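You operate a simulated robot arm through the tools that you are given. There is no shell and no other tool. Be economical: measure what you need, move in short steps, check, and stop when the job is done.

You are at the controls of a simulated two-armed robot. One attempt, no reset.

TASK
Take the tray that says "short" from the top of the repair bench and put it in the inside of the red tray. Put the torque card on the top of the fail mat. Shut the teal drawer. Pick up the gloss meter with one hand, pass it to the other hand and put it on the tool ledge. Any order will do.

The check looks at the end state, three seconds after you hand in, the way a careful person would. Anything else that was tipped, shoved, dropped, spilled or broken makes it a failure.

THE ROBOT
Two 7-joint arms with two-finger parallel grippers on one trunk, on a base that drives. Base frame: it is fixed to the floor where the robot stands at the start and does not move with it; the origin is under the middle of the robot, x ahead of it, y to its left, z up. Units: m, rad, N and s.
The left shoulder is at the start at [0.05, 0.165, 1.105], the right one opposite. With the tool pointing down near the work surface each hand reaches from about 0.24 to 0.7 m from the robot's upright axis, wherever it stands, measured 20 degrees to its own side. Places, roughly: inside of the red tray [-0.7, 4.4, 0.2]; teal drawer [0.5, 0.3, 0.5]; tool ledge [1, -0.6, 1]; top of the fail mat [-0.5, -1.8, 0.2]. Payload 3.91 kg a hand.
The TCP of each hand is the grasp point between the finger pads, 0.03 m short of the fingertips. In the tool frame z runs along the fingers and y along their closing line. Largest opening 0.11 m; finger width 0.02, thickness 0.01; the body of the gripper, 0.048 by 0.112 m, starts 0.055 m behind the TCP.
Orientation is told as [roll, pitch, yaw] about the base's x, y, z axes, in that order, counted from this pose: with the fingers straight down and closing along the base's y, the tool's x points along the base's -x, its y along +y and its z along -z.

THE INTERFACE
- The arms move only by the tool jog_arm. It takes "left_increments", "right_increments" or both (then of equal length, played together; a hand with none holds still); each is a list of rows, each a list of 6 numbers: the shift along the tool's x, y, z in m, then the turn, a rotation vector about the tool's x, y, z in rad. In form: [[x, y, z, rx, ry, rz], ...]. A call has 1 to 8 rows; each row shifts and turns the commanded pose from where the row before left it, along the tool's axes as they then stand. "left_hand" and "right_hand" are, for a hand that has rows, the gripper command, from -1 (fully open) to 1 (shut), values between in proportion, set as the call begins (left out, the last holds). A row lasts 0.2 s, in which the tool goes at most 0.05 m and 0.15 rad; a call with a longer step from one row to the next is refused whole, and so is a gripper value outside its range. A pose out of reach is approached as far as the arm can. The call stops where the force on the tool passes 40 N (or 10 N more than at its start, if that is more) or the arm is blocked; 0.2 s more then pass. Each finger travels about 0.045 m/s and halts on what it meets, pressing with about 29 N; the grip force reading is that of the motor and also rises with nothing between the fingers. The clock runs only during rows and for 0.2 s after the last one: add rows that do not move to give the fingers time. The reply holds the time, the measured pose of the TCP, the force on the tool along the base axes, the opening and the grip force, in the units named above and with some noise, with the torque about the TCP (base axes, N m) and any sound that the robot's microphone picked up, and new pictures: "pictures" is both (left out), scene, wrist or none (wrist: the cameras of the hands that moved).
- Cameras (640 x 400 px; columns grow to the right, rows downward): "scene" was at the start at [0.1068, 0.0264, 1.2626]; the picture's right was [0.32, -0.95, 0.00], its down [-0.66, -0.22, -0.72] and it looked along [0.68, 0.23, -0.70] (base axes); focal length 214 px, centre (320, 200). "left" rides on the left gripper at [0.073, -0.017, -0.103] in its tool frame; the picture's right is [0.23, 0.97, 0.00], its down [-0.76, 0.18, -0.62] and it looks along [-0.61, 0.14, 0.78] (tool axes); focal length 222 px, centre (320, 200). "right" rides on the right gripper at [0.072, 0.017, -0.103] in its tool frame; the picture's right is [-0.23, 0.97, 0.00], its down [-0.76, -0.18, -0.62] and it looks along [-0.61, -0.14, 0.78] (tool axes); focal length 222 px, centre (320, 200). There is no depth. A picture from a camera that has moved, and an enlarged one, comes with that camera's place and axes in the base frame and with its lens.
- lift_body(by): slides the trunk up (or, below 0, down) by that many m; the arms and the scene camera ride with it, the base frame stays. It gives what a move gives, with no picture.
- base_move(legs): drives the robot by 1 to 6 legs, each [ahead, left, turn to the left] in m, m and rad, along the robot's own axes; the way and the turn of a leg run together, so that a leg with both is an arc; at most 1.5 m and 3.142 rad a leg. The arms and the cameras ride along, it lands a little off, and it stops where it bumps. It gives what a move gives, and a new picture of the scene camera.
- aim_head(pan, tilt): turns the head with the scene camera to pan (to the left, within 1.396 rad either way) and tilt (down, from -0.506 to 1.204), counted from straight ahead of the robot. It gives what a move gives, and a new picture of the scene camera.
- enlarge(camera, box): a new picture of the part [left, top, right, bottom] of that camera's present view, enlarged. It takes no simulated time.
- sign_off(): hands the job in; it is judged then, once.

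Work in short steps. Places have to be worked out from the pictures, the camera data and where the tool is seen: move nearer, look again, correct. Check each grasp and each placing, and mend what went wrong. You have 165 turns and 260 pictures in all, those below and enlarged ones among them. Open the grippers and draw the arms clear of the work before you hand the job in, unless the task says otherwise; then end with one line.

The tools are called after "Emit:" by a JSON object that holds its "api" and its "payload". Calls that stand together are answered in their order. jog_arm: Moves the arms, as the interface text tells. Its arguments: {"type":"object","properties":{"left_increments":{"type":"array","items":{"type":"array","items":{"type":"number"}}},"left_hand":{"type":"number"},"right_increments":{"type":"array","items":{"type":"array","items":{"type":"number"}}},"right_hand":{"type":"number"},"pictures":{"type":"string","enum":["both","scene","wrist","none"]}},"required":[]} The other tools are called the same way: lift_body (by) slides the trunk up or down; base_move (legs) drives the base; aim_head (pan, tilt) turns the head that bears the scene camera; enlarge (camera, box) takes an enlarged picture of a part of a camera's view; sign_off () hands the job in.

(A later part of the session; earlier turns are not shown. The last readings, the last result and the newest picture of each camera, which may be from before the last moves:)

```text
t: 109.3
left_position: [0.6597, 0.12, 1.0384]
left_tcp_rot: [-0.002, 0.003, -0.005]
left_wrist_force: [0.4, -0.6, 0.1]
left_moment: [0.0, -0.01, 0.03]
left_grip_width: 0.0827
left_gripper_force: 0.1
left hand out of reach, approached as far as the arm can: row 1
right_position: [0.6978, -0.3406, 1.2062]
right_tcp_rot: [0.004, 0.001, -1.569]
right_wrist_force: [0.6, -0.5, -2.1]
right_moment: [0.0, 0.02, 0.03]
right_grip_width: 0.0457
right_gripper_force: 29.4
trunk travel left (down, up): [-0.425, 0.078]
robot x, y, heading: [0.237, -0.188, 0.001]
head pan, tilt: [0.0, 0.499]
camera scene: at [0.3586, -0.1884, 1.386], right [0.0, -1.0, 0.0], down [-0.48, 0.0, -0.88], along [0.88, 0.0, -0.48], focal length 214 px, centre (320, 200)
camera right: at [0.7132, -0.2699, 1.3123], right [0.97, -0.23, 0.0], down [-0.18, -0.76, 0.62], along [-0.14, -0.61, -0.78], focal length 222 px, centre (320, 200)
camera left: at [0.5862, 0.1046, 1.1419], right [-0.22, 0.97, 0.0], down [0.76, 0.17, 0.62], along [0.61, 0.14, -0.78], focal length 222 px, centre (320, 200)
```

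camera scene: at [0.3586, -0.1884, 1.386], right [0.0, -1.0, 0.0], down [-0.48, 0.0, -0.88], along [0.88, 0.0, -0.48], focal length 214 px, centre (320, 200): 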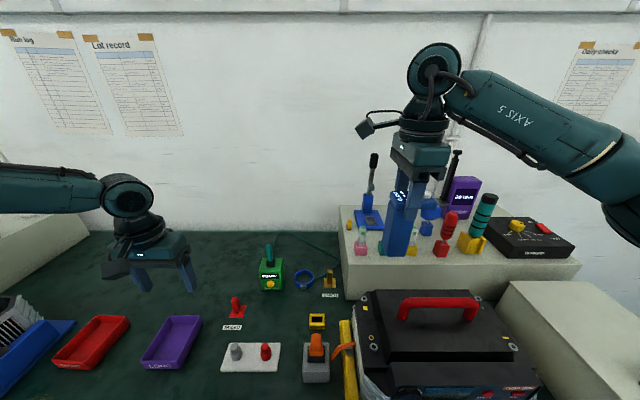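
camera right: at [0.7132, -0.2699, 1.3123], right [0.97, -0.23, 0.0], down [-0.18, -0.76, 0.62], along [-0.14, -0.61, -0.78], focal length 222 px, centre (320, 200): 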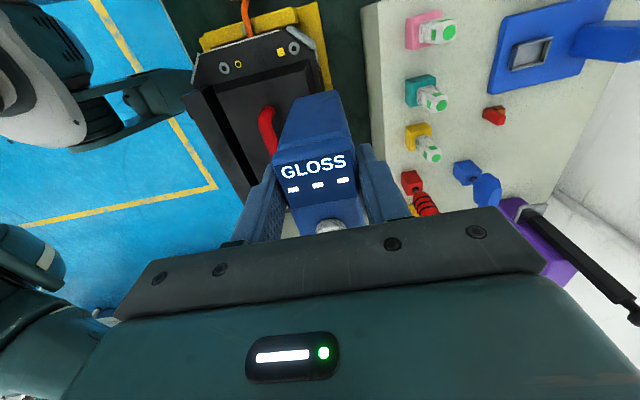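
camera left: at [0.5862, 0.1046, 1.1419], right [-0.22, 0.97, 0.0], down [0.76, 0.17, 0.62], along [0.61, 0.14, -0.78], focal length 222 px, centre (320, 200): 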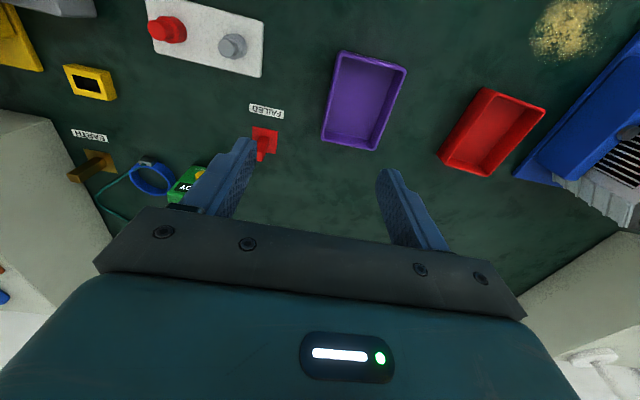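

The ledge map is clear from here: fuse blocks end at x≈0.835, the crimp base starts at x≈0.925, and the gap between is centred at about 0.878. I'll move forward at height.

Emit:
{"api": "jog_arm", "payload": {"right_increments": [[0, 0.044, 0, 0, 0, 0], [0, 0.044, 0, 0, 0, 0], [0, 0.044, 0, 0, 0, 0], [0, 0.044, 0, 0, 0, 0]], "pictures": "both"}}

Emit:
{"api": "enlarge", "payload": {"camera": "scene", "box": [320, 140, 480, 270]}}

```text
t: 110.3
left_position: [0.6576, 0.1234, 1.0378]
left_tcp_rot: [-0.005, 0.002, -0.003]
left_wrist_force: [-0.3, 0.9, 0.0]
left_moment: [-0.03, -0.01, -0.03]
left_grip_width: 0.0826
left_gripper_force: 0.1
right_position: [0.8642, -0.3395, 1.2107]
right_tcp_rot: [0.006, -0.006, -1.567]
right_wrist_force: [-0.5, -1.1, -1.6]
right_moment: [0.07, 0.03, -0.01]
right_grip_width: 0.0458
right_gripper_force: 29.4
right hand out of reach, approached as far as the arm can: row 4
trunk travel left (down, up): [-0.425, 0.078]
robot x, y, heading: [0.2398, -0.1883, 0.002]
head pan, tilt: [0.0, 0.499]
camera scene: at [0.3577, -0.1847, 1.386], right [0.0, -1.0, 0.0], down [-0.48, 0.0, -0.88], along [0.88, 0.0, -0.48], focal length 214 px, centre (320, 200)
camera right: at [0.8791, -0.2657, 1.3146], right [0.97, -0.22, 0.01], down [-0.18, -0.76, 0.63], along [-0.13, -0.61, -0.78], focal length 222 px, centre (320, 200)
```

scene: 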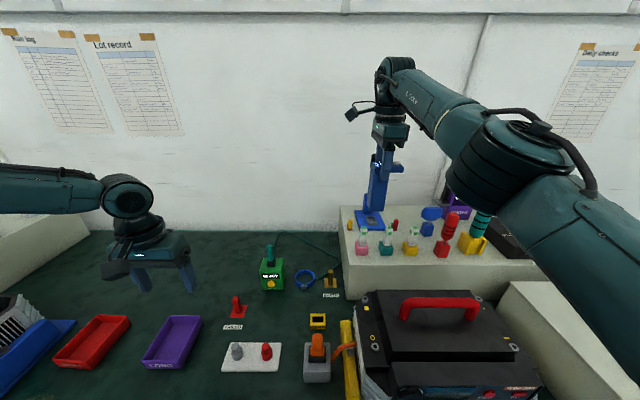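
right: 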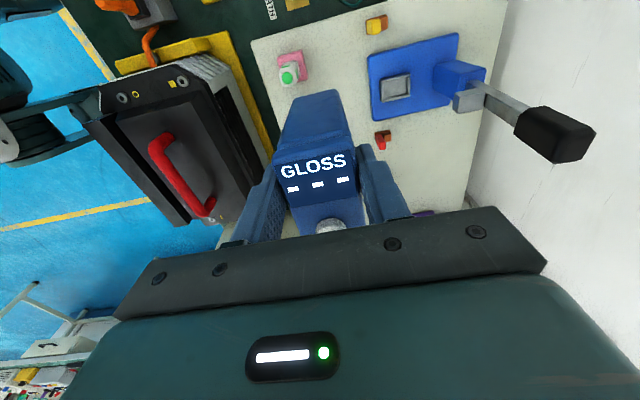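

```text
3.08 times, centred on (400, 205) of scene
camera zoom: at [0.3577, -0.1847, 1.386], right [0.0, -1.0, 0.0], down [-0.48, 0.0, -0.88], along [0.88, 0.0, -0.48], focal length 660 px, centre (74, 185)
```

zoom: 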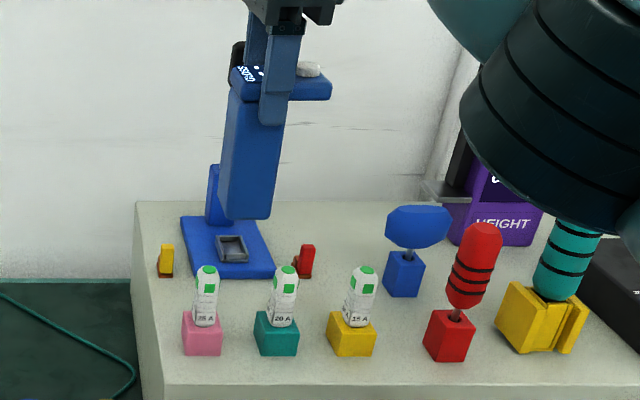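

The spot is right: fuses end at x≈0.84 and the crimp base starts at x≈0.93. I'll descend gradually to just above contact, creeping forward slightly.

Emit:
{"api": "jog_arm", "payload": {"right_increments": [[0, 0, 0.025, 0, 0, 0], [0, 0.005, 0.025, 0, 0, 0], [0, 0.005, 0.025, 0, 0, 0], [0, 0, 0.015, 0, 0, 0]], "pictures": "both"}}

Emit:
{"api": "enlarge", "payload": {"camera": "scene", "box": [320, 140, 480, 270]}}

```text
t: 111.3
left_position: [0.6584, 0.1204, 1.0385]
left_tcp_rot: [0.0, 0.002, -0.004]
left_wrist_force: [0.3, -0.9, -0.2]
left_moment: [0.0, 0.0, 0.0]
left_grip_width: 0.0825
left_gripper_force: 0.1
right_position: [0.8766, -0.3422, 1.1159]
right_tcp_rot: [0.002, 0.002, -1.571]
right_wrist_force: [0.1, -0.7, -1.7]
right_moment: [0.02, 0.01, -0.02]
right_grip_width: 0.0457
right_gripper_force: 29.3
trunk travel left (down, up): [-0.425, 0.078]
robot x, y, heading: [0.2379, -0.1872, -0.001]
head pan, tilt: [0.0, 0.499]
camera scene: at [0.3582, -0.1884, 1.386], right [0.0, -1.0, 0.0], down [-0.48, 0.0, -0.88], along [0.88, 0.0, -0.48], focal length 214 px, centre (320, 200)
camera right: at [0.893, -0.27, 1.2214], right [0.97, -0.23, 0.0], down [-0.18, -0.76, 0.62], along [-0.14, -0.61, -0.78], focal length 222 px, centre (320, 200)
```

scene: 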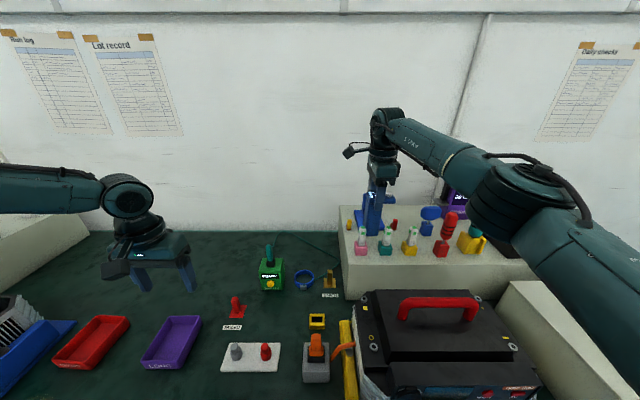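
right: 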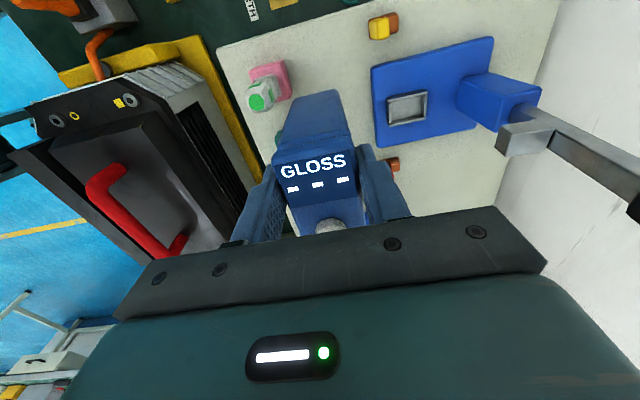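

```text
3.08 times, centred on (400, 205) of scene
camera zoom: at [0.3582, -0.1884, 1.386], right [0.0, -1.0, 0.0], down [-0.48, 0.0, -0.88], along [0.88, 0.0, -0.48], focal length 660 px, centre (74, 185)
```

zoom: 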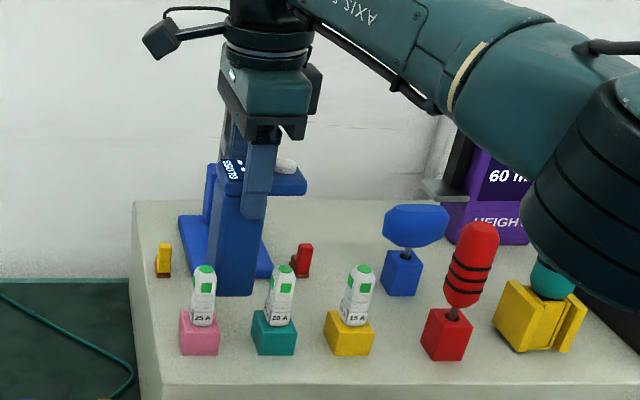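

Clearances look good. I'll lower in 5 mm steps to contact.

Emit:
{"api": "jog_arm", "payload": {"right_increments": [[0, 0, 0.006, 0, 0, 0], [0, 0, 0.004, 0, 0, 0], [0, 0, 0.003, 0, 0, 0], [0, 0, 0.003, 0, 0, 0]], "pictures": "none"}}

```text
t: 112.3
left_position: [0.6584, 0.1208, 1.0389]
left_tcp_rot: [0.0, 0.002, -0.004]
left_wrist_force: [-0.7, -0.3, 0.2]
left_moment: [0.02, -0.01, 0.02]
left_grip_width: 0.0825
left_gripper_force: 0.0
right_position: [0.8769, -0.3422, 1.1011]
right_tcp_rot: [0.005, 0.002, -1.569]
right_wrist_force: [0.7, 0.8, -1.6]
right_moment: [0.0, -0.02, 0.03]
right_grip_width: 0.046
right_gripper_force: 29.2
trunk travel left (down, up): [-0.425, 0.078]
robot x, y, heading: [0.2337, -0.189, -0.002]
head pan, tilt: [0.0, 0.499]
```

No contact yet (weight still −1.6 N), so I'll continue in smaller steps.

Emit:
{"api": "jog_arm", "payload": {"right_increments": [[0, 0, 0.003, 0, 0, 0], [0, 0, 0.003, 0, 0, 0]], "pictures": "none"}}

Emit:
{"api": "jog_arm", "payload": {"right_increments": [[0, 0, 0.002, 0, 0, 0], [0, 0, 0.002, 0, 0, 0]], "pictures": "none"}}

Emit:
{"api": "enlarge", "payload": {"camera": "scene", "box": [340, 180, 420, 260]}}

```text
t: 112.9
left_position: [0.6589, 0.1216, 1.0376]
left_tcp_rot: [-0.001, 0.001, -0.006]
left_wrist_force: [0.0, -0.1, -0.6]
left_moment: [0.01, 0.02, 0.0]
left_grip_width: 0.0825
left_gripper_force: 0.1
right_position: [0.8776, -0.3405, 1.0961]
right_tcp_rot: [0.004, 0.002, -1.569]
right_wrist_force: [0.7, 0.8, -1.6]
right_moment: [0.01, -0.02, 0.01]
right_grip_width: 0.0455
right_gripper_force: 28.9
trunk travel left (down, up): [-0.425, 0.078]
robot x, y, heading: [0.2391, -0.1894, 0.001]
head pan, tilt: [0.0, 0.499]
```

```text
t: 113.5
left_position: [0.6583, 0.1201, 1.0385]
left_tcp_rot: [0.001, 0.003, -0.004]
left_wrist_force: [0.0, 0.3, -0.3]
left_moment: [-0.01, 0.02, 0.02]
left_grip_width: 0.0825
left_gripper_force: 0.0
right_position: [0.8772, -0.3422, 1.0915]
right_tcp_rot: [0.002, 0.001, -1.568]
right_wrist_force: [0.0, 0.0, -1.9]
right_moment: [-0.01, 0.04, -0.01]
right_grip_width: 0.0458
right_gripper_force: 28.6
trunk travel left (down, up): [-0.425, 0.078]
robot x, y, heading: [0.2404, -0.1864, 0.003]
head pan, tilt: [0.0, 0.499]
```

```text
5.00 times, centred on (380, 220) of scene
camera zoom: at [0.3582, -0.1881, 1.386], right [0.0, -1.0, 0.0], down [-0.48, 0.0, -0.88], along [0.88, 0.0, -0.48], focal length 1072 px, centre (20, 100)
```

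zoom: 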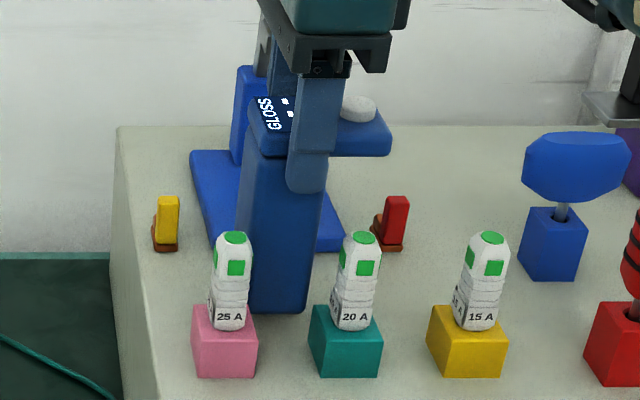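

Still no contact; continuing down.

Emit:
{"api": "jog_arm", "payload": {"right_increments": [[0, 0, 0.002, 0, 0, 0], [0, 0, 0.002, 0, 0, 0], [0, 0, 0.002, 0, 0, 0]], "pictures": "none"}}

Emit:
{"api": "jog_arm", "payload": {"right_increments": [[0, 0, 0.002, 0, 0, 0], [0, 0, 0.002, 0, 0, 0]], "pictures": "none"}}

```text
t: 114.3
left_position: [0.6585, 0.1213, 1.0387]
left_tcp_rot: [0.001, 0.002, -0.005]
left_wrist_force: [0.0, -0.1, -0.4]
left_moment: [-0.02, -0.01, 0.0]
left_grip_width: 0.0826
left_gripper_force: 0.0
right_position: [0.8766, -0.3418, 1.0854]
right_tcp_rot: [0.002, 0.003, -1.569]
right_wrist_force: [1.0, 0.1, -2.1]
right_moment: [-0.01, 0.02, -0.04]
right_grip_width: 0.0456
right_gripper_force: 28.9
trunk travel left (down, up): [-0.425, 0.078]
robot x, y, heading: [0.235, -0.1879, 0.004]
head pan, tilt: [0.0, 0.499]
```

```text
t: 114.9
left_position: [0.6601, 0.1218, 1.0387]
left_tcp_rot: [0.0, 0.002, -0.005]
left_wrist_force: [0.0, -0.3, -0.2]
left_moment: [0.01, -0.03, 0.0]
left_grip_width: 0.0824
left_gripper_force: 0.0
right_position: [0.877, -0.3427, 1.0813]
right_tcp_rot: [0.004, 0.001, -1.569]
right_wrist_force: [0.2, -0.5, -2.1]
right_moment: [0.01, 0.01, -0.01]
right_grip_width: 0.046
right_gripper_force: 29.0
trunk travel left (down, up): [-0.425, 0.078]
robot x, y, heading: [0.2325, -0.1882, 0.004]
head pan, tilt: [0.0, 0.499]
```

Emit:
{"api": "jog_arm", "payload": {"right_increments": [[0, 0, 0.002, 0, 0, 0], [0, 0, 0.002, 0, 0, 0]], "pictures": "none"}}

Emit:
{"api": "jog_arm", "payload": {"right_increments": [[0, 0, 0.002, 0, 0, 0], [0, 0, 0.002, 0, 0, 0]], "pictures": "scene"}}

Emit:
{"api": "enlarge", "payload": {"camera": "scene", "box": [340, 180, 420, 260]}}

```text
t: 115.5
left_position: [0.6589, 0.1212, 1.0387]
left_tcp_rot: [0.0, 0.0, -0.006]
left_wrist_force: [0.0, -0.1, -0.9]
left_moment: [0.01, -0.01, 0.03]
left_grip_width: 0.0828
left_gripper_force: 0.1
right_position: [0.8761, -0.3421, 1.0775]
right_tcp_rot: [0.002, 0.002, -1.569]
right_wrist_force: [-0.8, -0.7, 2.0]
right_moment: [-0.06, 0.13, 0.0]
right_grip_width: 0.046
right_gripper_force: 29.3
trunk travel left (down, up): [-0.425, 0.078]
robot x, y, heading: [0.2364, -0.1879, 0.001]
head pan, tilt: [0.0, 0.499]
```

```text
t: 116.1
left_position: [0.6579, 0.1212, 1.0391]
left_tcp_rot: [0.0, -0.003, -0.004]
left_wrist_force: [-0.1, 0.3, 0.6]
left_moment: [0.01, -0.04, 0.02]
left_grip_width: 0.0824
left_gripper_force: 0.0
right_position: [0.8762, -0.3426, 1.077]
right_tcp_rot: [0.009, 0.003, -1.572]
right_wrist_force: [3.9, -2.0, 22.3]
right_moment: [-0.04, 0.05, -0.01]
right_grip_width: 0.0451
right_gripper_force: 29.0
trunk travel left (down, up): [-0.425, 0.078]
robot x, y, heading: [0.2398, -0.1906, -0.001]
head pan, tilt: [0.0, 0.499]
camera scene: at [0.3558, -0.1876, 1.3867], right [0.0, -1.0, 0.0], down [-0.48, 0.0, -0.88], along [0.88, 0.0, -0.48], focal length 214 px, centre (320, 200)
```

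scene: 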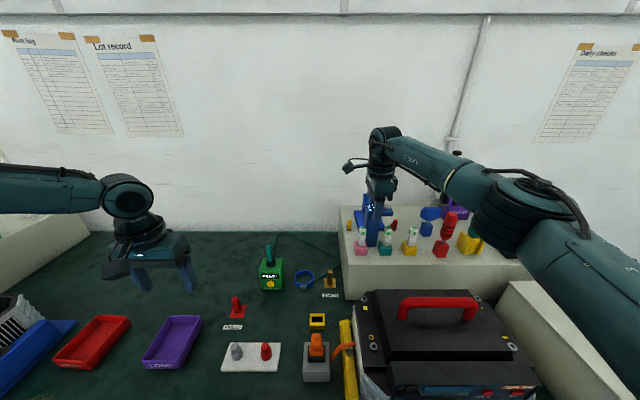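

```text
5.00 times, centred on (380, 220) of scene
camera zoom: at [0.3558, -0.1876, 1.3867], right [0.0, -1.0, 0.0], down [-0.48, 0.0, -0.88], along [0.88, 0.0, -0.48], focal length 1072 px, centre (20, 100)
```

zoom: 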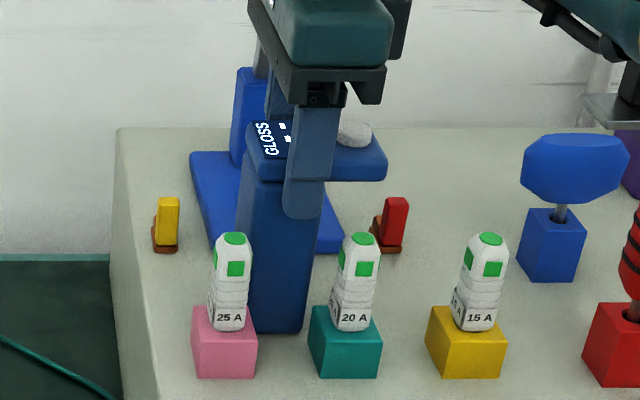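

Firm contact: the ledge is at z≈0.953 and the meter stands between the blocks. I'll ease off 2 mm, open and rise.

Emit:
{"api": "jog_arm", "payload": {"right_increments": [[0, 0, -0.003, 0, 0, 0], [0, 0, 0, 0, 0, 0]], "pictures": "none"}}

Emit:
{"api": "jog_arm", "payload": {"right_increments": [[0, 0, 0, 0, 0, 0], [0, 0, 0, 0, 0, 0], [0, 0, 0, 0, 0, 0]], "right_hand": -0.3, "pictures": "wrist"}}

```text
t: 116.7
left_position: [0.6583, 0.1203, 1.039]
left_tcp_rot: [0.001, 0.0, -0.005]
left_wrist_force: [-1.1, 0.8, 0.5]
left_moment: [0.01, 0.0, 0.01]
left_grip_width: 0.0822
left_gripper_force: 0.0
right_position: [0.8753, -0.3421, 1.0769]
right_tcp_rot: [0.005, 0.002, -1.57]
right_wrist_force: [5.8, -0.9, 16.6]
right_moment: [0.15, -0.33, -0.08]
right_grip_width: 0.046
right_gripper_force: 28.8
trunk travel left (down, up): [-0.425, 0.078]
robot x, y, heading: [0.2403, -0.1845, 0.003]
head pan, tilt: [0.0, 0.499]
```

```text
t: 117.5
left_position: [0.6598, 0.1208, 1.0381]
left_tcp_rot: [0.0, -0.001, -0.005]
left_wrist_force: [-0.1, -1.3, -0.5]
left_moment: [-0.03, 0.03, 0.02]
left_grip_width: 0.0826
left_gripper_force: 0.0
right_position: [0.8758, -0.343, 1.0751]
right_tcp_rot: [0.006, -0.001, -1.569]
right_wrist_force: [-0.1, -0.7, -0.6]
right_moment: [0.0, 0.02, 0.03]
right_grip_width: 0.0717
right_gripper_force: 0.1
trunk travel left (down, up): [-0.425, 0.078]
robot x, y, heading: [0.2411, -0.1904, 0.003]
head pan, tilt: [0.0, 0.499]
camera right: at [0.8927, -0.2702, 1.1805], right [0.97, -0.23, 0.0], down [-0.18, -0.76, 0.62], along [-0.14, -0.61, -0.78], focal length 222 px, centre (320, 200)
```

right: 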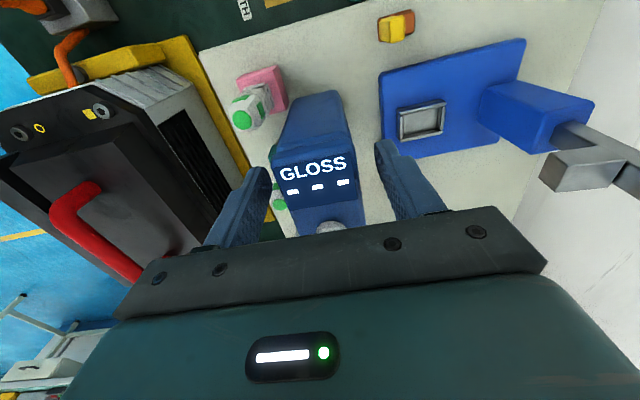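

Released with the meter steady. Rising straight up.

Emit:
{"api": "jog_arm", "payload": {"right_increments": [[0, 0, -0.02, 0, 0, 0], [0, 0, -0.03, 0, 0, 0], [0, 0, -0.04, 0, 0, 0], [0, 0, -0.04, 0, 0, 0], [0, -0.04, 0, 0, 0, 0], [0, -0.045, 0, 0, 0, 0], [0, -0.045, 0, 0, 0, 0], [0, -0.045, 0, 0, 0, 0]], "pictures": "scene"}}

Emit:
{"api": "enlarge", "payload": {"camera": "scene", "box": [340, 180, 420, 260]}}

```text
t: 119.3
left_position: [0.6584, 0.1213, 1.0393]
left_tcp_rot: [0.0, -0.001, -0.006]
left_wrist_force: [0.2, 0.2, 0.4]
left_moment: [-0.03, 0.02, -0.01]
left_grip_width: 0.0825
left_gripper_force: 0.1
right_position: [0.6865, -0.3451, 1.1966]
right_tcp_rot: [0.003, 0.004, -1.571]
right_wrist_force: [-0.7, -0.6, 0.0]
right_moment: [-0.01, -0.02, 0.01]
right_grip_width: 0.0715
right_gripper_force: 0.0
right hand out of reach, approached as far as the arm can: row 4
trunk travel left (down, up): [-0.425, 0.078]
robot x, y, heading: [0.2369, -0.1868, -0.002]
head pan, tilt: [0.0, 0.499]
camera scene: at [0.3572, -0.1881, 1.3862], right [0.0, -1.0, 0.0], down [-0.48, 0.0, -0.88], along [0.88, 0.0, -0.48], focal length 214 px, centre (320, 200)
```

scene: 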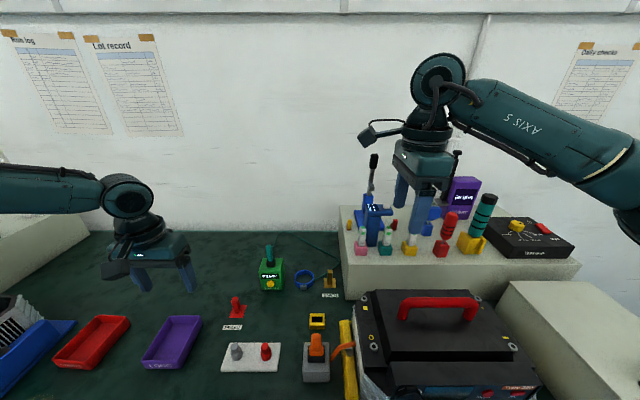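

```text
5.00 times, centred on (380, 220) of scene
camera zoom: at [0.3572, -0.1881, 1.3862], right [0.0, -1.0, 0.0], down [-0.48, 0.0, -0.88], along [0.88, 0.0, -0.48], focal length 1072 px, centre (20, 100)
```

zoom: 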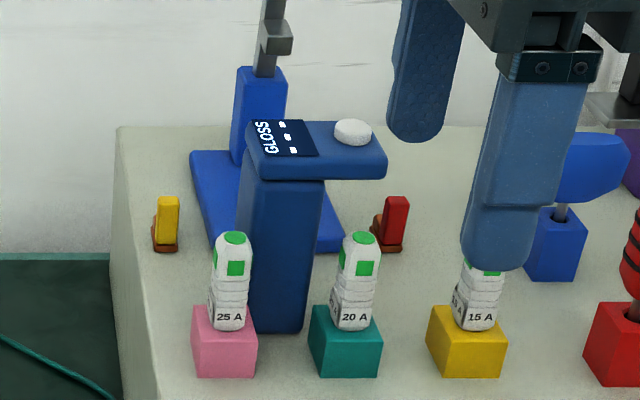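

The meter stands cleanly on the ledge. Next is the torque card: I'll back out from under the bench and shift left for a close view of the cards.

Emit:
{"api": "base_move", "payload": {"legs": [[-0.3, 0, 0], [0, 0.28, 0]]}}

Emit:
{"api": "aim_head", "payload": {"pan": -0.2, "tilt": 0.9}}

Emit:
{"api": "enlarge", "payload": {"camera": "scene", "box": [240, 100, 440, 250]}}

```text
t: 122.8
left_position: [0.359, 0.3978, 1.0381]
left_tcp_rot: [-0.001, -0.002, -0.001]
left_wrist_force: [0.2, 0.4, -0.2]
left_moment: [-0.02, -0.01, -0.01]
left_grip_width: 0.0827
left_gripper_force: 0.0
right_position: [0.391, -0.0667, 1.1961]
right_tcp_rot: [0.005, 0.0, -1.566]
right_wrist_force: [0.3, -0.3, -0.2]
right_moment: [-0.04, 0.02, 0.02]
right_grip_width: 0.0716
right_gripper_force: 0.0
trunk travel left (down, up): [-0.425, 0.078]
robot x, y, heading: [-0.0584, 0.0885, 0.005]
head pan, tilt: [0.0, 0.499]
camera scene: at [0.0592, 0.0886, 1.3861], right [0.01, -1.0, 0.0], down [-0.48, 0.0, -0.88], along [0.88, 0.01, -0.48], focal length 214 px, centre (320, 200)
```

scene: 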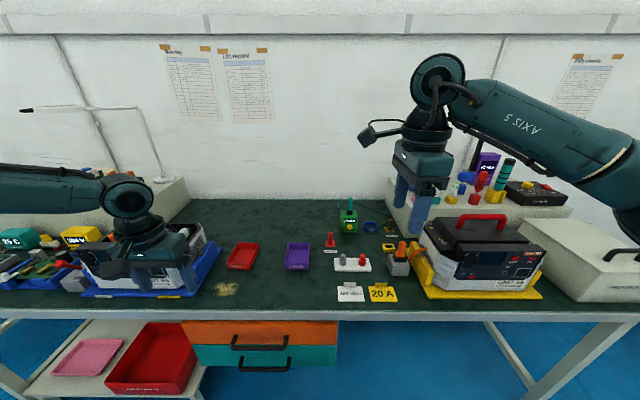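

```text
t: 123.7
left_position: [0.3589, 0.3996, 1.0381]
left_tcp_rot: [-0.002, -0.001, -0.001]
left_wrist_force: [0.4, -0.1, -0.3]
left_moment: [-0.03, 0.01, -0.03]
left_grip_width: 0.0828
left_gripper_force: 0.1
right_position: [0.3886, -0.0663, 1.1959]
right_tcp_rot: [0.005, 0.002, -1.565]
right_wrist_force: [-0.1, 0.1, -0.8]
right_moment: [-0.01, -0.01, 0.0]
right_grip_width: 0.0716
right_gripper_force: 0.0
trunk travel left (down, up): [-0.425, 0.078]
robot x, y, heading: [-0.0618, 0.0871, 0.006]
head pan, tilt: [-0.201, 0.901]
camera scene: at [0.0424, 0.0729, 1.3523], right [-0.19, -0.98, 0.0], down [-0.77, 0.15, -0.62], along [0.61, -0.12, -0.78], focal length 214 px, centre (320, 200)
```

scene: 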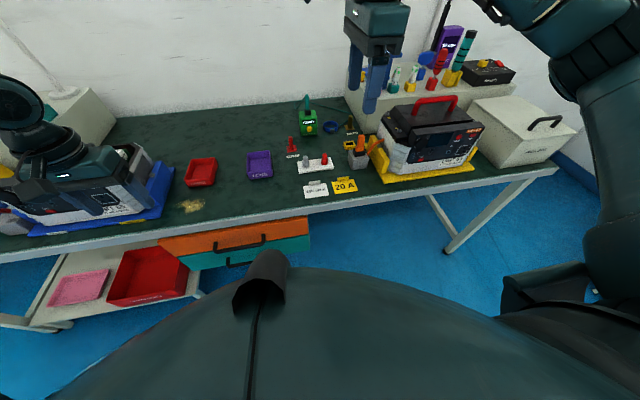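

```text
2.67 times, centred on (340, 175) of scene
camera zoom: at [0.0424, 0.0729, 1.3523], right [-0.19, -0.98, 0.0], down [-0.77, 0.15, -0.62], along [0.61, -0.12, -0.78], focal length 572 px, centre (267, 267)
```

zoom: 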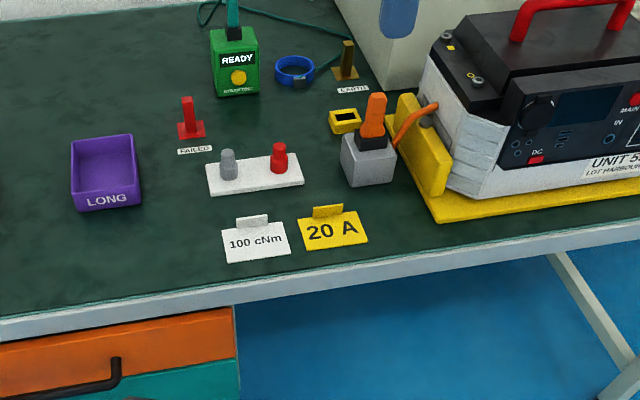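

The card lies at x 0.487–0.542, y −0.047 to 0.036. Its upright tab is at (0.539, −0.006), about 22 mm high and thin along x, so the right hand's current yaw suits it. I'll lower the trunk, approach and look.

Emit:
{"api": "base_move", "payload": {"legs": [[0.06, 0, 0]]}}

Emit:
{"api": "lift_body", "payload": {"by": -0.1}}

Emit:
{"api": "jog_arm", "payload": {"right_increments": [[0.015, 0.022, 0.03, 0, 0, 0], [0.015, 0.022, 0.03, 0, 0, 0], [0.015, 0.022, 0.03, 0, 0, 0], [0.015, 0.022, 0.04, 0, 0, 0]], "pictures": "wrist"}}

```text
t: 124.7
left_position: [0.4188, 0.399, 1.0384]
left_tcp_rot: [-0.001, 0.0, -0.001]
left_wrist_force: [-0.3, -0.2, -0.3]
left_moment: [0.0, 0.01, 0.0]
left_grip_width: 0.0825
left_gripper_force: 0.2
right_position: [0.4502, -0.0671, 1.1955]
right_tcp_rot: [0.001, 0.0, -1.565]
right_wrist_force: [0.8, 0.8, 0.7]
right_moment: [0.03, 0.04, 0.0]
right_grip_width: 0.0713
right_gripper_force: 0.1
trunk travel left (down, up): [-0.425, 0.078]
robot x, y, heading: [-0.0026, 0.088, 0.008]
head pan, tilt: [-0.201, 0.901]
camera scene: at [0.1023, 0.0731, 1.3521], right [-0.19, -0.98, 0.0], down [-0.77, 0.15, -0.62], along [0.61, -0.12, -0.78], focal length 214 px, centre (320, 200)
```

scene: 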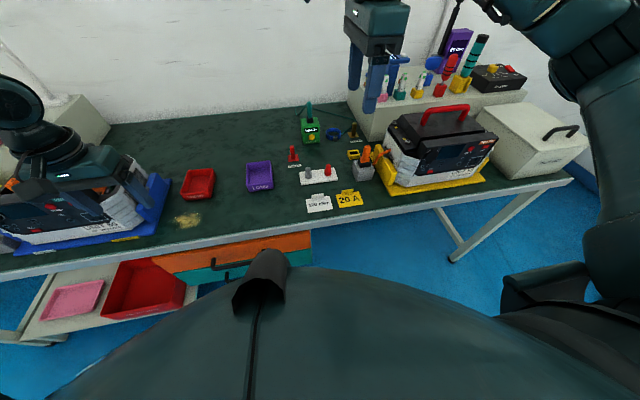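

```text
t: 126.0
left_position: [0.4176, 0.398, 0.9385]
left_tcp_rot: [0.0, 0.001, 0.0]
left_wrist_force: [-0.4, -0.2, 0.9]
left_moment: [0.01, 0.01, 0.03]
left_grip_width: 0.0825
left_gripper_force: 0.1
right_position: [0.4485, -0.0677, 1.0961]
right_tcp_rot: [0.003, 0.002, -1.565]
right_wrist_force: [-0.2, -0.6, 0.3]
right_moment: [-0.02, -0.01, 0.0]
right_grip_width: 0.0716
right_gripper_force: 0.1
trunk travel left (down, up): [-0.325, 0.178]
robot x, y, heading: [-0.0027, 0.0875, 0.008]
head pan, tilt: [-0.201, 0.901]
```

```text
t: 127.0
left_position: [0.4196, 0.3997, 0.9381]
left_tcp_rot: [0.001, 0.002, -0.001]
left_wrist_force: [-0.4, 0.2, 0.2]
left_moment: [-0.01, 0.03, -0.01]
left_grip_width: 0.0824
left_gripper_force: 0.0
right_position: [0.5369, -0.0047, 0.964]
right_tcp_rot: [0.003, 0.001, -1.566]
right_wrist_force: [-0.8, 0.0, 0.1]
right_moment: [0.0, -0.02, -0.03]
right_grip_width: 0.0716
right_gripper_force: 0.0
trunk travel left (down, up): [-0.325, 0.178]
robot x, y, heading: [-0.0036, 0.0893, 0.01]
head pan, tilt: [-0.201, 0.901]
camera right: at [0.5526, 0.0685, 1.0702], right [0.98, -0.22, 0.0], down [-0.18, -0.76, 0.62], along [-0.14, -0.61, -0.78], focal length 222 px, centre (320, 200)
```

right: 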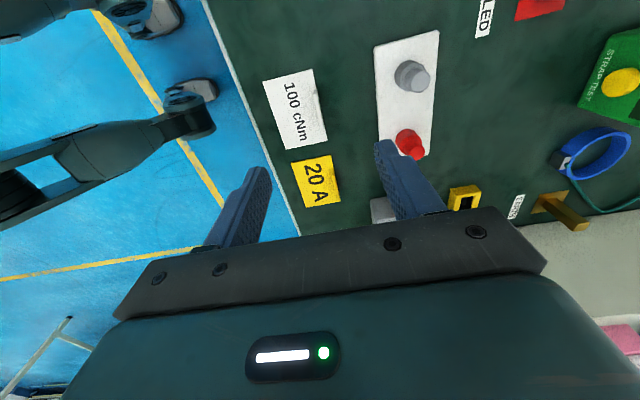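

Emit:
{"api": "enlarge", "payload": {"camera": "right", "box": [240, 50, 400, 170]}}

```text
3.33 times, centred on (320, 110) of right
camera zoom: at [0.5526, 0.0685, 1.0702], right [0.98, -0.22, 0.0], down [-0.18, -0.76, 0.62], along [-0.14, -0.61, -0.78], focal length 740 px, centre (320, 500)
```

zoom: 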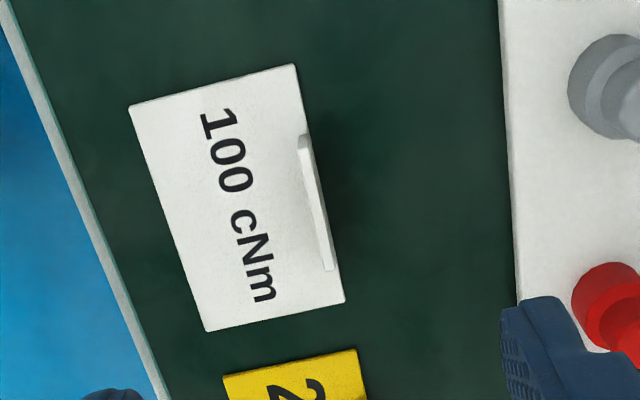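

The tab's top centre is at (0.535, −0.004), matching the TCP. I'll narrow the opening and descend to z≈0.839.

Emit:
{"api": "jog_arm", "payload": {"right_increments": [[0.001, -0.002, 0.04, 0, 0, 0], [0, 0, 0.04, 0, 0, 0], [0, 0, 0.03, 0, 0, 0], [0, 0, 0.014, 0, 0, 0]], "right_hand": 0.09, "pictures": "wrist"}}

```text
t: 128.0
left_position: [0.4194, 0.3984, 0.939]
left_tcp_rot: [0.001, 0.001, 0.001]
left_wrist_force: [0.4, 0.4, -1.0]
left_moment: [0.01, 0.0, 0.03]
left_grip_width: 0.0828
left_gripper_force: 0.0
right_position: [0.534, -0.0015, 0.8403]
right_tcp_rot: [0.004, 0.002, -1.566]
right_wrist_force: [0.0, -0.7, -0.4]
right_moment: [0.0, -0.02, -0.04]
right_grip_width: 0.05
right_gripper_force: 0.1
trunk travel left (down, up): [-0.325, 0.178]
robot x, y, heading: [-0.0003, 0.0854, 0.001]
head pan, tilt: [-0.201, 0.901]
camera right: at [0.5496, 0.0701, 0.9455], right [0.98, -0.22, 0.0], down [-0.18, -0.76, 0.62], along [-0.13, -0.61, -0.78], focal length 222 px, centre (320, 200)
```

right: 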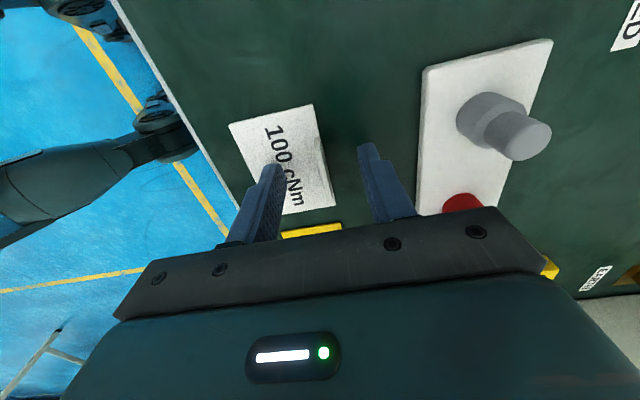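

The tab is between the fingers. Closing.

Emit:
{"api": "jog_arm", "payload": {"right_increments": [[0, 0, 0, 0, 0, 0], [0, 0, 0, 0, 0, 0], [0, 0, 0, 0, 0, 0], [0, 0, 0, 0, 0, 0]], "right_hand": 1, "pictures": "none"}}

Emit:
{"api": "jog_arm", "payload": {"right_increments": [[0, 0, -0.02, 0, 0, 0], [0, 0, -0.03, 0, 0, 0], [0, 0, -0.04, 0, 0, 0], [0, 0, -0.04, 0, 0, 0]], "pictures": "wrist"}}

```text
t: 129.0
left_position: [0.4175, 0.3989, 0.9389]
left_tcp_rot: [0.001, 0.0, -0.001]
left_wrist_force: [-0.5, -0.6, -0.4]
left_moment: [-0.01, 0.02, 0.0]
left_grip_width: 0.0823
left_gripper_force: 0.0
right_position: [0.5343, -0.0029, 0.8405]
right_tcp_rot: [0.002, 0.002, -1.565]
right_wrist_force: [1.5, -0.3, 1.1]
right_moment: [0.03, 0.01, 0.02]
right_grip_width: 0.0023
right_gripper_force: 29.4
trunk travel left (down, up): [-0.325, 0.178]
robot x, y, heading: [-0.0044, 0.0871, 0.007]
head pan, tilt: [-0.201, 0.901]
```

```text
t: 130.0
left_position: [0.4185, 0.3984, 0.9383]
left_tcp_rot: [-0.001, 0.003, 0.001]
left_wrist_force: [-0.3, 0.6, 1.7]
left_moment: [0.02, 0.01, 0.04]
left_grip_width: 0.0821
left_gripper_force: 0.1
right_position: [0.535, -0.0047, 0.976]
right_tcp_rot: [0.004, 0.001, -1.565]
right_wrist_force: [-0.2, -0.1, 0.6]
right_moment: [-0.03, 0.04, -0.01]
right_grip_width: 0.0025
right_gripper_force: 28.6
trunk travel left (down, up): [-0.325, 0.178]
robot x, y, heading: [-0.0036, 0.0876, 0.003]
head pan, tilt: [-0.201, 0.901]
camera right: at [0.5501, 0.0679, 1.0805], right [0.98, -0.22, 0.0], down [-0.18, -0.76, 0.62], along [-0.14, -0.61, -0.78], focal length 222 px, centre (320, 200)
```

right: 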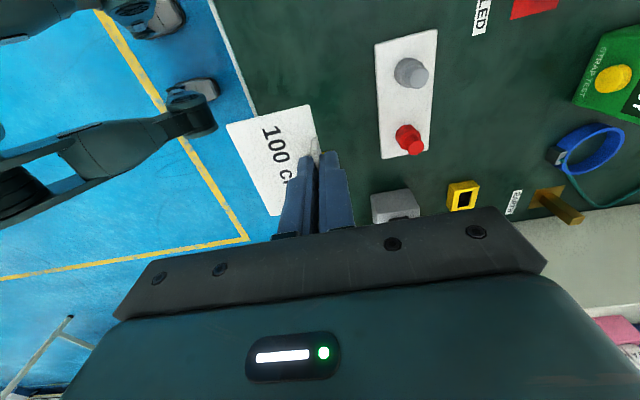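

The card is lifted securely. I'll back away, turn right toward the other bench and look at the fail mat.

Emit:
{"api": "base_move", "payload": {"legs": [[-0.35, 0, 0], [0, 0, -1.571], [0.4, 0, 0]]}}

Emit:
{"api": "aim_head", "payload": {"pan": -0.1, "tilt": 0.6}}

```text
t: 138.1
left_position: [-0.026, -0.7142, 0.9384]
left_tcp_rot: [0.002, 0.001, -1.549]
left_wrist_force: [0.8, 0.4, -0.3]
left_moment: [0.0, 0.02, -0.01]
left_grip_width: 0.0821
left_gripper_force: 0.1
right_position: [-0.4256, -0.8366, 0.9738]
right_tcp_rot: [0.004, 0.0, -3.115]
right_wrist_force: [-0.9, 0.2, -0.3]
right_moment: [-0.02, 0.02, -0.01]
right_grip_width: 0.0024
right_gripper_force: 29.3
trunk travel left (down, up): [-0.325, 0.178]
robot x, y, heading: [-0.3469, -0.297, -1.543]
head pan, tilt: [-0.201, 0.901]
camera scene: at [-0.3581, -0.403, 1.2521], right [-0.98, 0.17, 0.0], down [0.14, 0.77, -0.62], along [-0.11, -0.61, -0.78], focal length 214 px, centre (320, 200)
```

scene: 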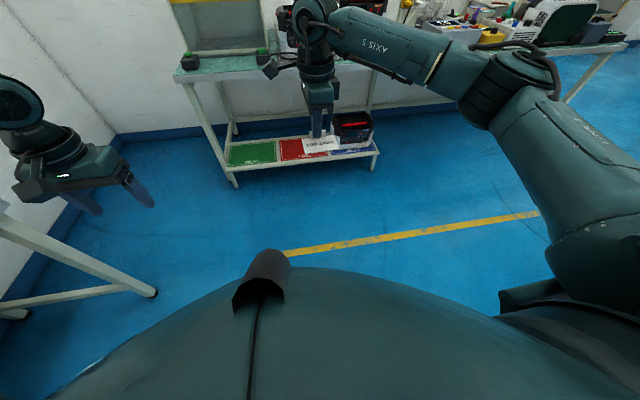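

```text
t: 138.9
left_position: [-0.0259, -0.7123, 0.9394]
left_tcp_rot: [0.002, 0.0, -1.551]
left_wrist_force: [-0.7, 0.0, 0.1]
left_moment: [0.02, -0.04, 0.0]
left_grip_width: 0.0822
left_gripper_force: 0.2
right_position: [-0.4257, -0.8372, 0.9734]
right_tcp_rot: [0.003, 0.001, -3.115]
right_wrist_force: [-0.3, -1.2, -0.9]
right_moment: [0.0, -0.01, -0.01]
right_grip_width: 0.0025
right_gripper_force: 29.5
trunk travel left (down, up): [-0.325, 0.178]
robot x, y, heading: [-0.348, -0.3, -1.544]
head pan, tilt: [-0.099, 0.6]
camera scene: at [-0.3515, -0.4164, 1.2769], right [-1.0, 0.07, 0.0], down [0.04, 0.56, -0.82], along [-0.06, -0.82, -0.57], focal length 214 px, centre (320, 200)
```

scene: 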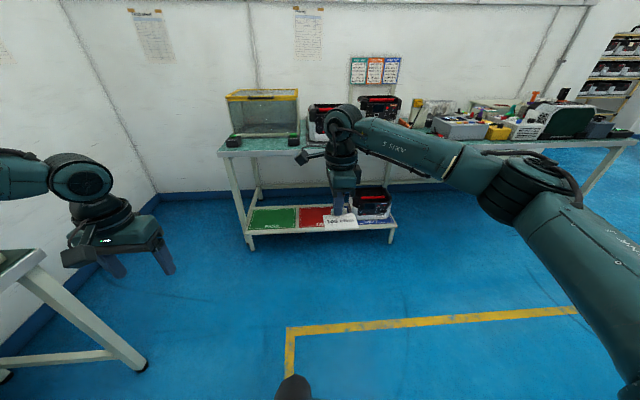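

The mat is on the low shelf under the bench, roughly y −1.6 to −1.86. I'll lower the trunk, tuck the left arm back, and bring the card low before driving in.

Emit:
{"api": "jog_arm", "payload": {"left_increments": [[0.04, 0.01, 0, 0, 0, 0], [0.04, 0.01, 0, 0, 0, 0], [0.04, 0.01, 0, 0, 0, 0], [0.02, 0.01, 0, 0, 0, 0]], "pictures": "none"}}

Emit:
{"api": "lift_body", "payload": {"by": -0.32}}

Emit:
{"api": "base_move", "payload": {"legs": [[0.35, 0, -0.027]]}}

Emit:
{"api": "aim_head", "payload": {"pan": -0.15, "tilt": 0.5}}

```text
t: 139.9
left_position: [0.0139, -0.5693, 0.9394]
left_tcp_rot: [0.0, 0.0, -1.553]
left_wrist_force: [0.4, -0.4, 0.6]
left_moment: [-0.01, 0.03, -0.02]
left_grip_width: 0.0824
left_gripper_force: 0.1
right_position: [-0.427, -0.8376, 0.9755]
right_tcp_rot: [0.002, 0.0, -3.113]
right_wrist_force: [0.2, 1.0, -0.4]
right_moment: [0.01, -0.04, 0.03]
right_grip_width: 0.0026
right_gripper_force: 28.7
trunk travel left (down, up): [-0.325, 0.178]
robot x, y, heading: [-0.342, -0.3041, -1.544]
head pan, tilt: [-0.099, 0.6]
```

```text
t: 143.1
left_position: [0.0133, -0.5703, 0.6198]
left_tcp_rot: [0.001, 0.0, -1.55]
left_wrist_force: [-0.6, -0.3, -0.3]
left_moment: [-0.01, -0.03, 0.05]
left_grip_width: 0.0826
left_gripper_force: 0.0
right_position: [-0.425, -0.837, 0.6552]
right_tcp_rot: [0.004, 0.004, -3.115]
right_wrist_force: [0.1, 0.5, 0.3]
right_moment: [-0.03, 0.01, 0.03]
right_grip_width: 0.0024
right_gripper_force: 29.0
trunk travel left (down, up): [-0.005, 0.498]
robot x, y, heading: [-0.3486, -0.304, -1.544]
head pan, tilt: [-0.099, 0.6]
```

```text
t: 145.3
left_position: [0.0116, -0.9255, 0.6191]
left_tcp_rot: [-0.001, 0.0, -1.575]
left_wrist_force: [-0.3, 0.8, -0.1]
left_moment: [0.02, 0.01, 0.06]
left_grip_width: 0.0822
left_gripper_force: 0.1
right_position: [-0.4332, -1.1829, 0.6551]
right_tcp_rot: [0.003, 0.002, -3.14]
right_wrist_force: [-0.7, 0.1, -0.8]
right_moment: [0.03, -0.02, -0.01]
right_grip_width: 0.0026
right_gripper_force: 28.7
trunk travel left (down, up): [-0.005, 0.498]
robot x, y, heading: [-0.3371, -0.6455, -1.565]
head pan, tilt: [-0.099, 0.6]
camera scene: at [-0.3491, -0.7636, 0.957], right [-1.0, 0.1, 0.0], down [0.05, 0.56, -0.83], along [-0.08, -0.82, -0.56], focal length 214 px, centre (320, 200)
```

scene: 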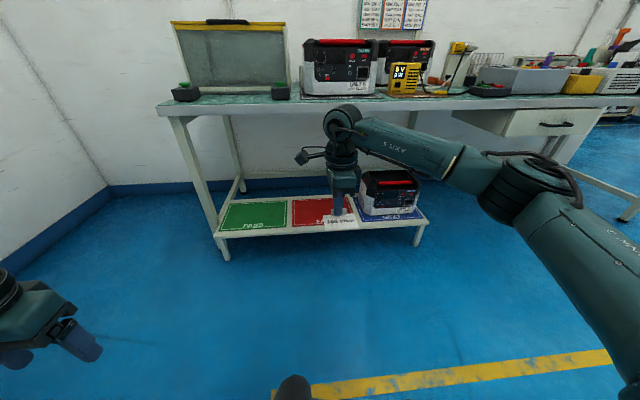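

```text
t: 146.0
left_position: [0.0118, -0.9262, 0.6192]
left_tcp_rot: [0.001, 0.002, -1.575]
left_wrist_force: [0.0, 0.0, 0.7]
left_moment: [0.01, 0.0, -0.02]
left_grip_width: 0.0825
left_gripper_force: 0.1
right_position: [-0.4322, -1.183, 0.6541]
right_tcp_rot: [0.002, 0.001, -3.142]
right_wrist_force: [0.3, 0.9, 0.4]
right_moment: [-0.02, 0.02, 0.0]
right_grip_width: 0.0026
right_gripper_force: 29.1
trunk travel left (down, up): [-0.005, 0.498]
robot x, y, heading: [-0.3405, -0.6457, -1.566]
head pan, tilt: [-0.15, 0.499]
camera scene: at [-0.3539, -0.7656, 0.966], right [-0.99, 0.15, 0.0], down [0.07, 0.47, -0.88], along [-0.13, -0.87, -0.48], focal length 214 px, centre (320, 200)
```

scene: 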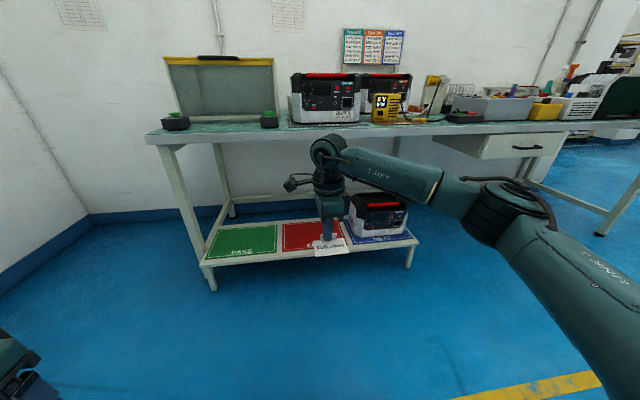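

The mat spans x −0.29 to −0.64, y −1.625 to −1.86, at z≈0.2, and the bench front edge is at y≈−1.51. I'll lower the card to z≈0.3 here in the open before driving under.

Emit:
{"api": "jog_arm", "payload": {"right_increments": [[0, 0, 0.045, 0, 0, 0], [0, 0, 0.045, 0, 0, 0], [0, 0, 0.045, 0, 0, 0], [0, 0, 0.045, 0, 0, 0], [0, 0, 0.045, 0, 0, 0], [0, 0, 0.045, 0, 0, 0], [0, 0, 0.045, 0, 0, 0], [0, 0, 0.035, 0, 0, 0]], "pictures": "scene"}}

```text
t: 147.8
left_position: [0.0124, -0.9257, 0.618]
left_tcp_rot: [0.0, 0.0, -1.573]
left_wrist_force: [-0.6, -1.2, 0.7]
left_moment: [-0.01, 0.01, -0.02]
left_grip_width: 0.0826
left_gripper_force: 0.1
right_position: [-0.431, -1.1845, 0.3078]
right_tcp_rot: [0.004, 0.002, -3.141]
right_wrist_force: [-0.1, -0.5, -0.5]
right_moment: [-0.01, 0.01, 0.01]
right_grip_width: 0.0021
right_gripper_force: 29.0
trunk travel left (down, up): [-0.005, 0.498]
robot x, y, heading: [-0.3391, -0.6456, -1.567]
head pan, tilt: [-0.15, 0.499]
camera scene: at [-0.354, -0.7656, 0.9661], right [-0.99, 0.15, 0.0], down [0.07, 0.47, -0.88], along [-0.13, -0.87, -0.48], focal length 214 px, centre (320, 200)
```

scene: 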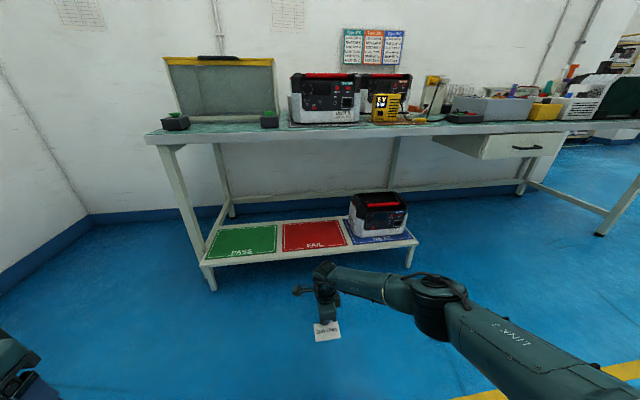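

The low reach works and the FAIL mat is fully visible and clear. I'll extend the hand forward a bit more so the chest stays away from the bench edge.

Emit:
{"api": "jog_arm", "payload": {"right_increments": [[0, 0.03, 0, 0, 0, 0], [0, 0.03, 0, 0, 0, 0], [0, 0.02, 0, 0, 0, 0]], "pictures": "none"}}

Emit:
{"api": "base_move", "payload": {"legs": [[0.3, -0.03, 0]]}}

```text
t: 148.6
left_position: [0.0118, -0.9258, 0.62]
left_tcp_rot: [0.001, 0.001, -1.576]
left_wrist_force: [-0.3, 0.4, -0.5]
left_moment: [-0.01, 0.0, 0.0]
left_grip_width: 0.0827
left_gripper_force: 0.1
right_position: [-0.433, -1.2199, 0.3065]
right_tcp_rot: [0.004, 0.001, -3.137]
right_wrist_force: [0.1, -0.3, -1.0]
right_moment: [0.01, 0.02, 0.01]
right_grip_width: 0.0024
right_gripper_force: 28.7
right hand out of reach, approached as far as the arm can: row 2, 3
trunk travel left (down, up): [-0.005, 0.498]
robot x, y, heading: [-0.3382, -0.6453, -1.565]
head pan, tilt: [-0.15, 0.499]
```

```text
t: 150.7
left_position: [-0.0191, -1.224, 0.6177]
left_tcp_rot: [-0.001, 0.001, -1.576]
left_wrist_force: [0.1, 0.3, 0.2]
left_moment: [0.0, 0.0, 0.0]
left_grip_width: 0.0823
left_gripper_force: 0.0
right_position: [-0.4675, -1.5145, 0.3071]
right_tcp_rot: [0.004, 0.001, 3.141]
right_wrist_force: [0.1, 0.0, -0.5]
right_moment: [0.0, 0.0, -0.02]
right_grip_width: 0.0025
right_gripper_force: 29.3
trunk travel left (down, up): [-0.005, 0.498]
robot x, y, heading: [-0.3691, -0.9416, -1.572]
head pan, tilt: [-0.15, 0.499]
camera scene: at [-0.3843, -1.0622, 0.9661], right [-0.99, 0.15, 0.0], down [0.07, 0.47, -0.88], along [-0.13, -0.87, -0.48], focal length 214 px, centre (320, 200)
```

scene: 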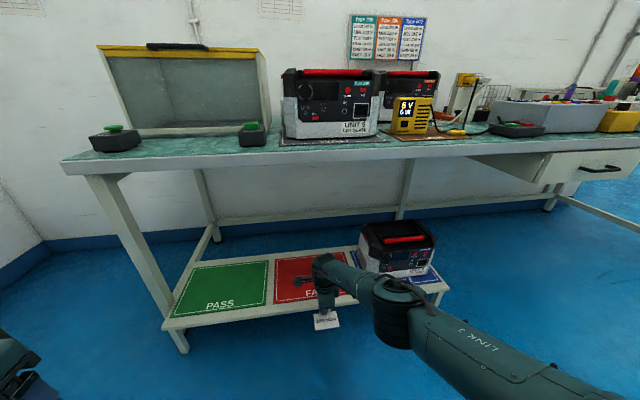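

Clear so far; the forearm stays well below the bench top. I'll drive 0.21 further.

Emit:
{"api": "base_move", "payload": {"legs": [[0.21, 0, 0]]}}

Emit:
{"api": "aim_head", "payload": {"pan": -0.15, "tilt": 0.8}}

Emit:
{"api": "enlarge", "payload": {"camera": "right", "box": [0, 0, 640, 400]}}

```text
t: 152.3
left_position: [-0.0196, -1.4338, 0.6181]
left_tcp_rot: [0.0, -0.001, -1.579]
left_wrist_force: [0.0, -0.3, 0.2]
left_moment: [-0.04, -0.02, 0.04]
left_grip_width: 0.0825
left_gripper_force: 0.1
right_position: [-0.466, -1.7267, 0.3072]
right_tcp_rot: [0.004, 0.001, 3.14]
right_wrist_force: [-0.1, 0.2, -0.5]
right_moment: [0.01, 0.02, 0.01]
right_grip_width: 0.0024
right_gripper_force: 29.1
trunk travel left (down, up): [-0.005, 0.498]
robot x, y, heading: [-0.3671, -1.1508, -1.574]
head pan, tilt: [-0.15, 0.499]
camera scene: at [-0.3847, -1.2723, 0.9661], right [-0.99, 0.15, 0.0], down [0.07, 0.47, -0.88], along [-0.13, -0.87, -0.48], focal length 214 px, centre (320, 200)
```

scene: 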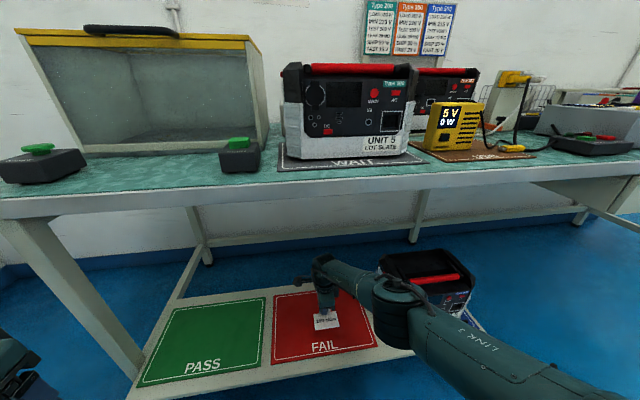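

```text
t: 153.1
left_position: [-0.0198, -1.4335, 0.6188]
left_tcp_rot: [-0.002, 0.001, -1.577]
left_wrist_force: [-0.1, 0.0, 0.6]
left_moment: [-0.03, -0.02, -0.02]
left_grip_width: 0.0827
left_gripper_force: 0.0
right_position: [-0.4665, -1.7253, 0.3057]
right_tcp_rot: [0.004, 0.0, 3.141]
right_wrist_force: [-0.2, 0.7, 0.3]
right_moment: [-0.02, -0.01, -0.04]
right_grip_width: 0.0026
right_gripper_force: 29.3
trunk travel left (down, up): [-0.005, 0.498]
robot x, y, heading: [-0.3708, -1.1533, -1.574]
head pan, tilt: [-0.15, 0.799]
camera scene: at [-0.3831, -1.2622, 0.9402], right [-0.99, 0.15, 0.0], down [0.11, 0.71, -0.7], along [-0.11, -0.69, -0.72], focal length 214 px, centre (320, 200)
```

scene: 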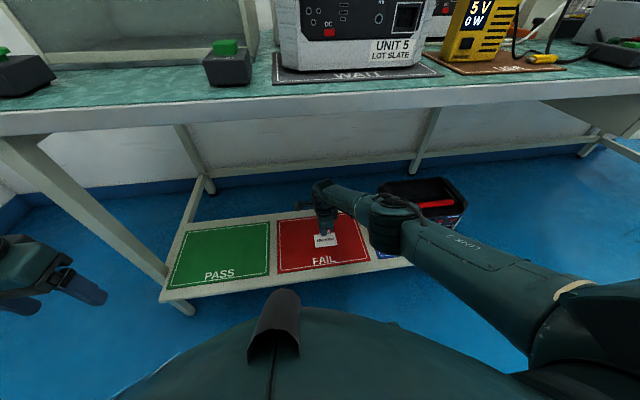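

```text
1.00 times, centred on (320, 200) of right
camera zoom: at [-0.3951, -1.7425, 0.4122], right [-0.23, -0.97, 0.0], down [-0.76, 0.18, 0.62], along [-0.61, 0.14, -0.78], focal length 222 px, centre (320, 200)
```

zoom: 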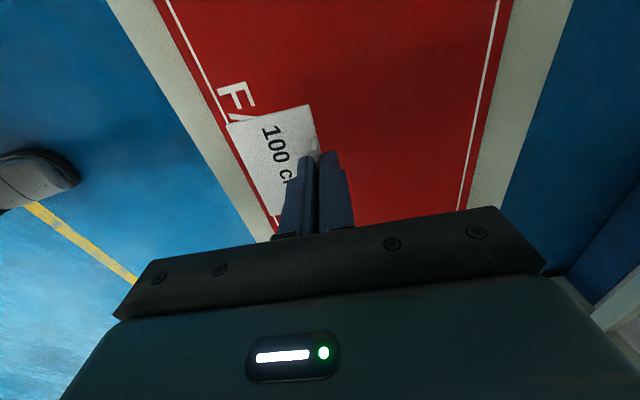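

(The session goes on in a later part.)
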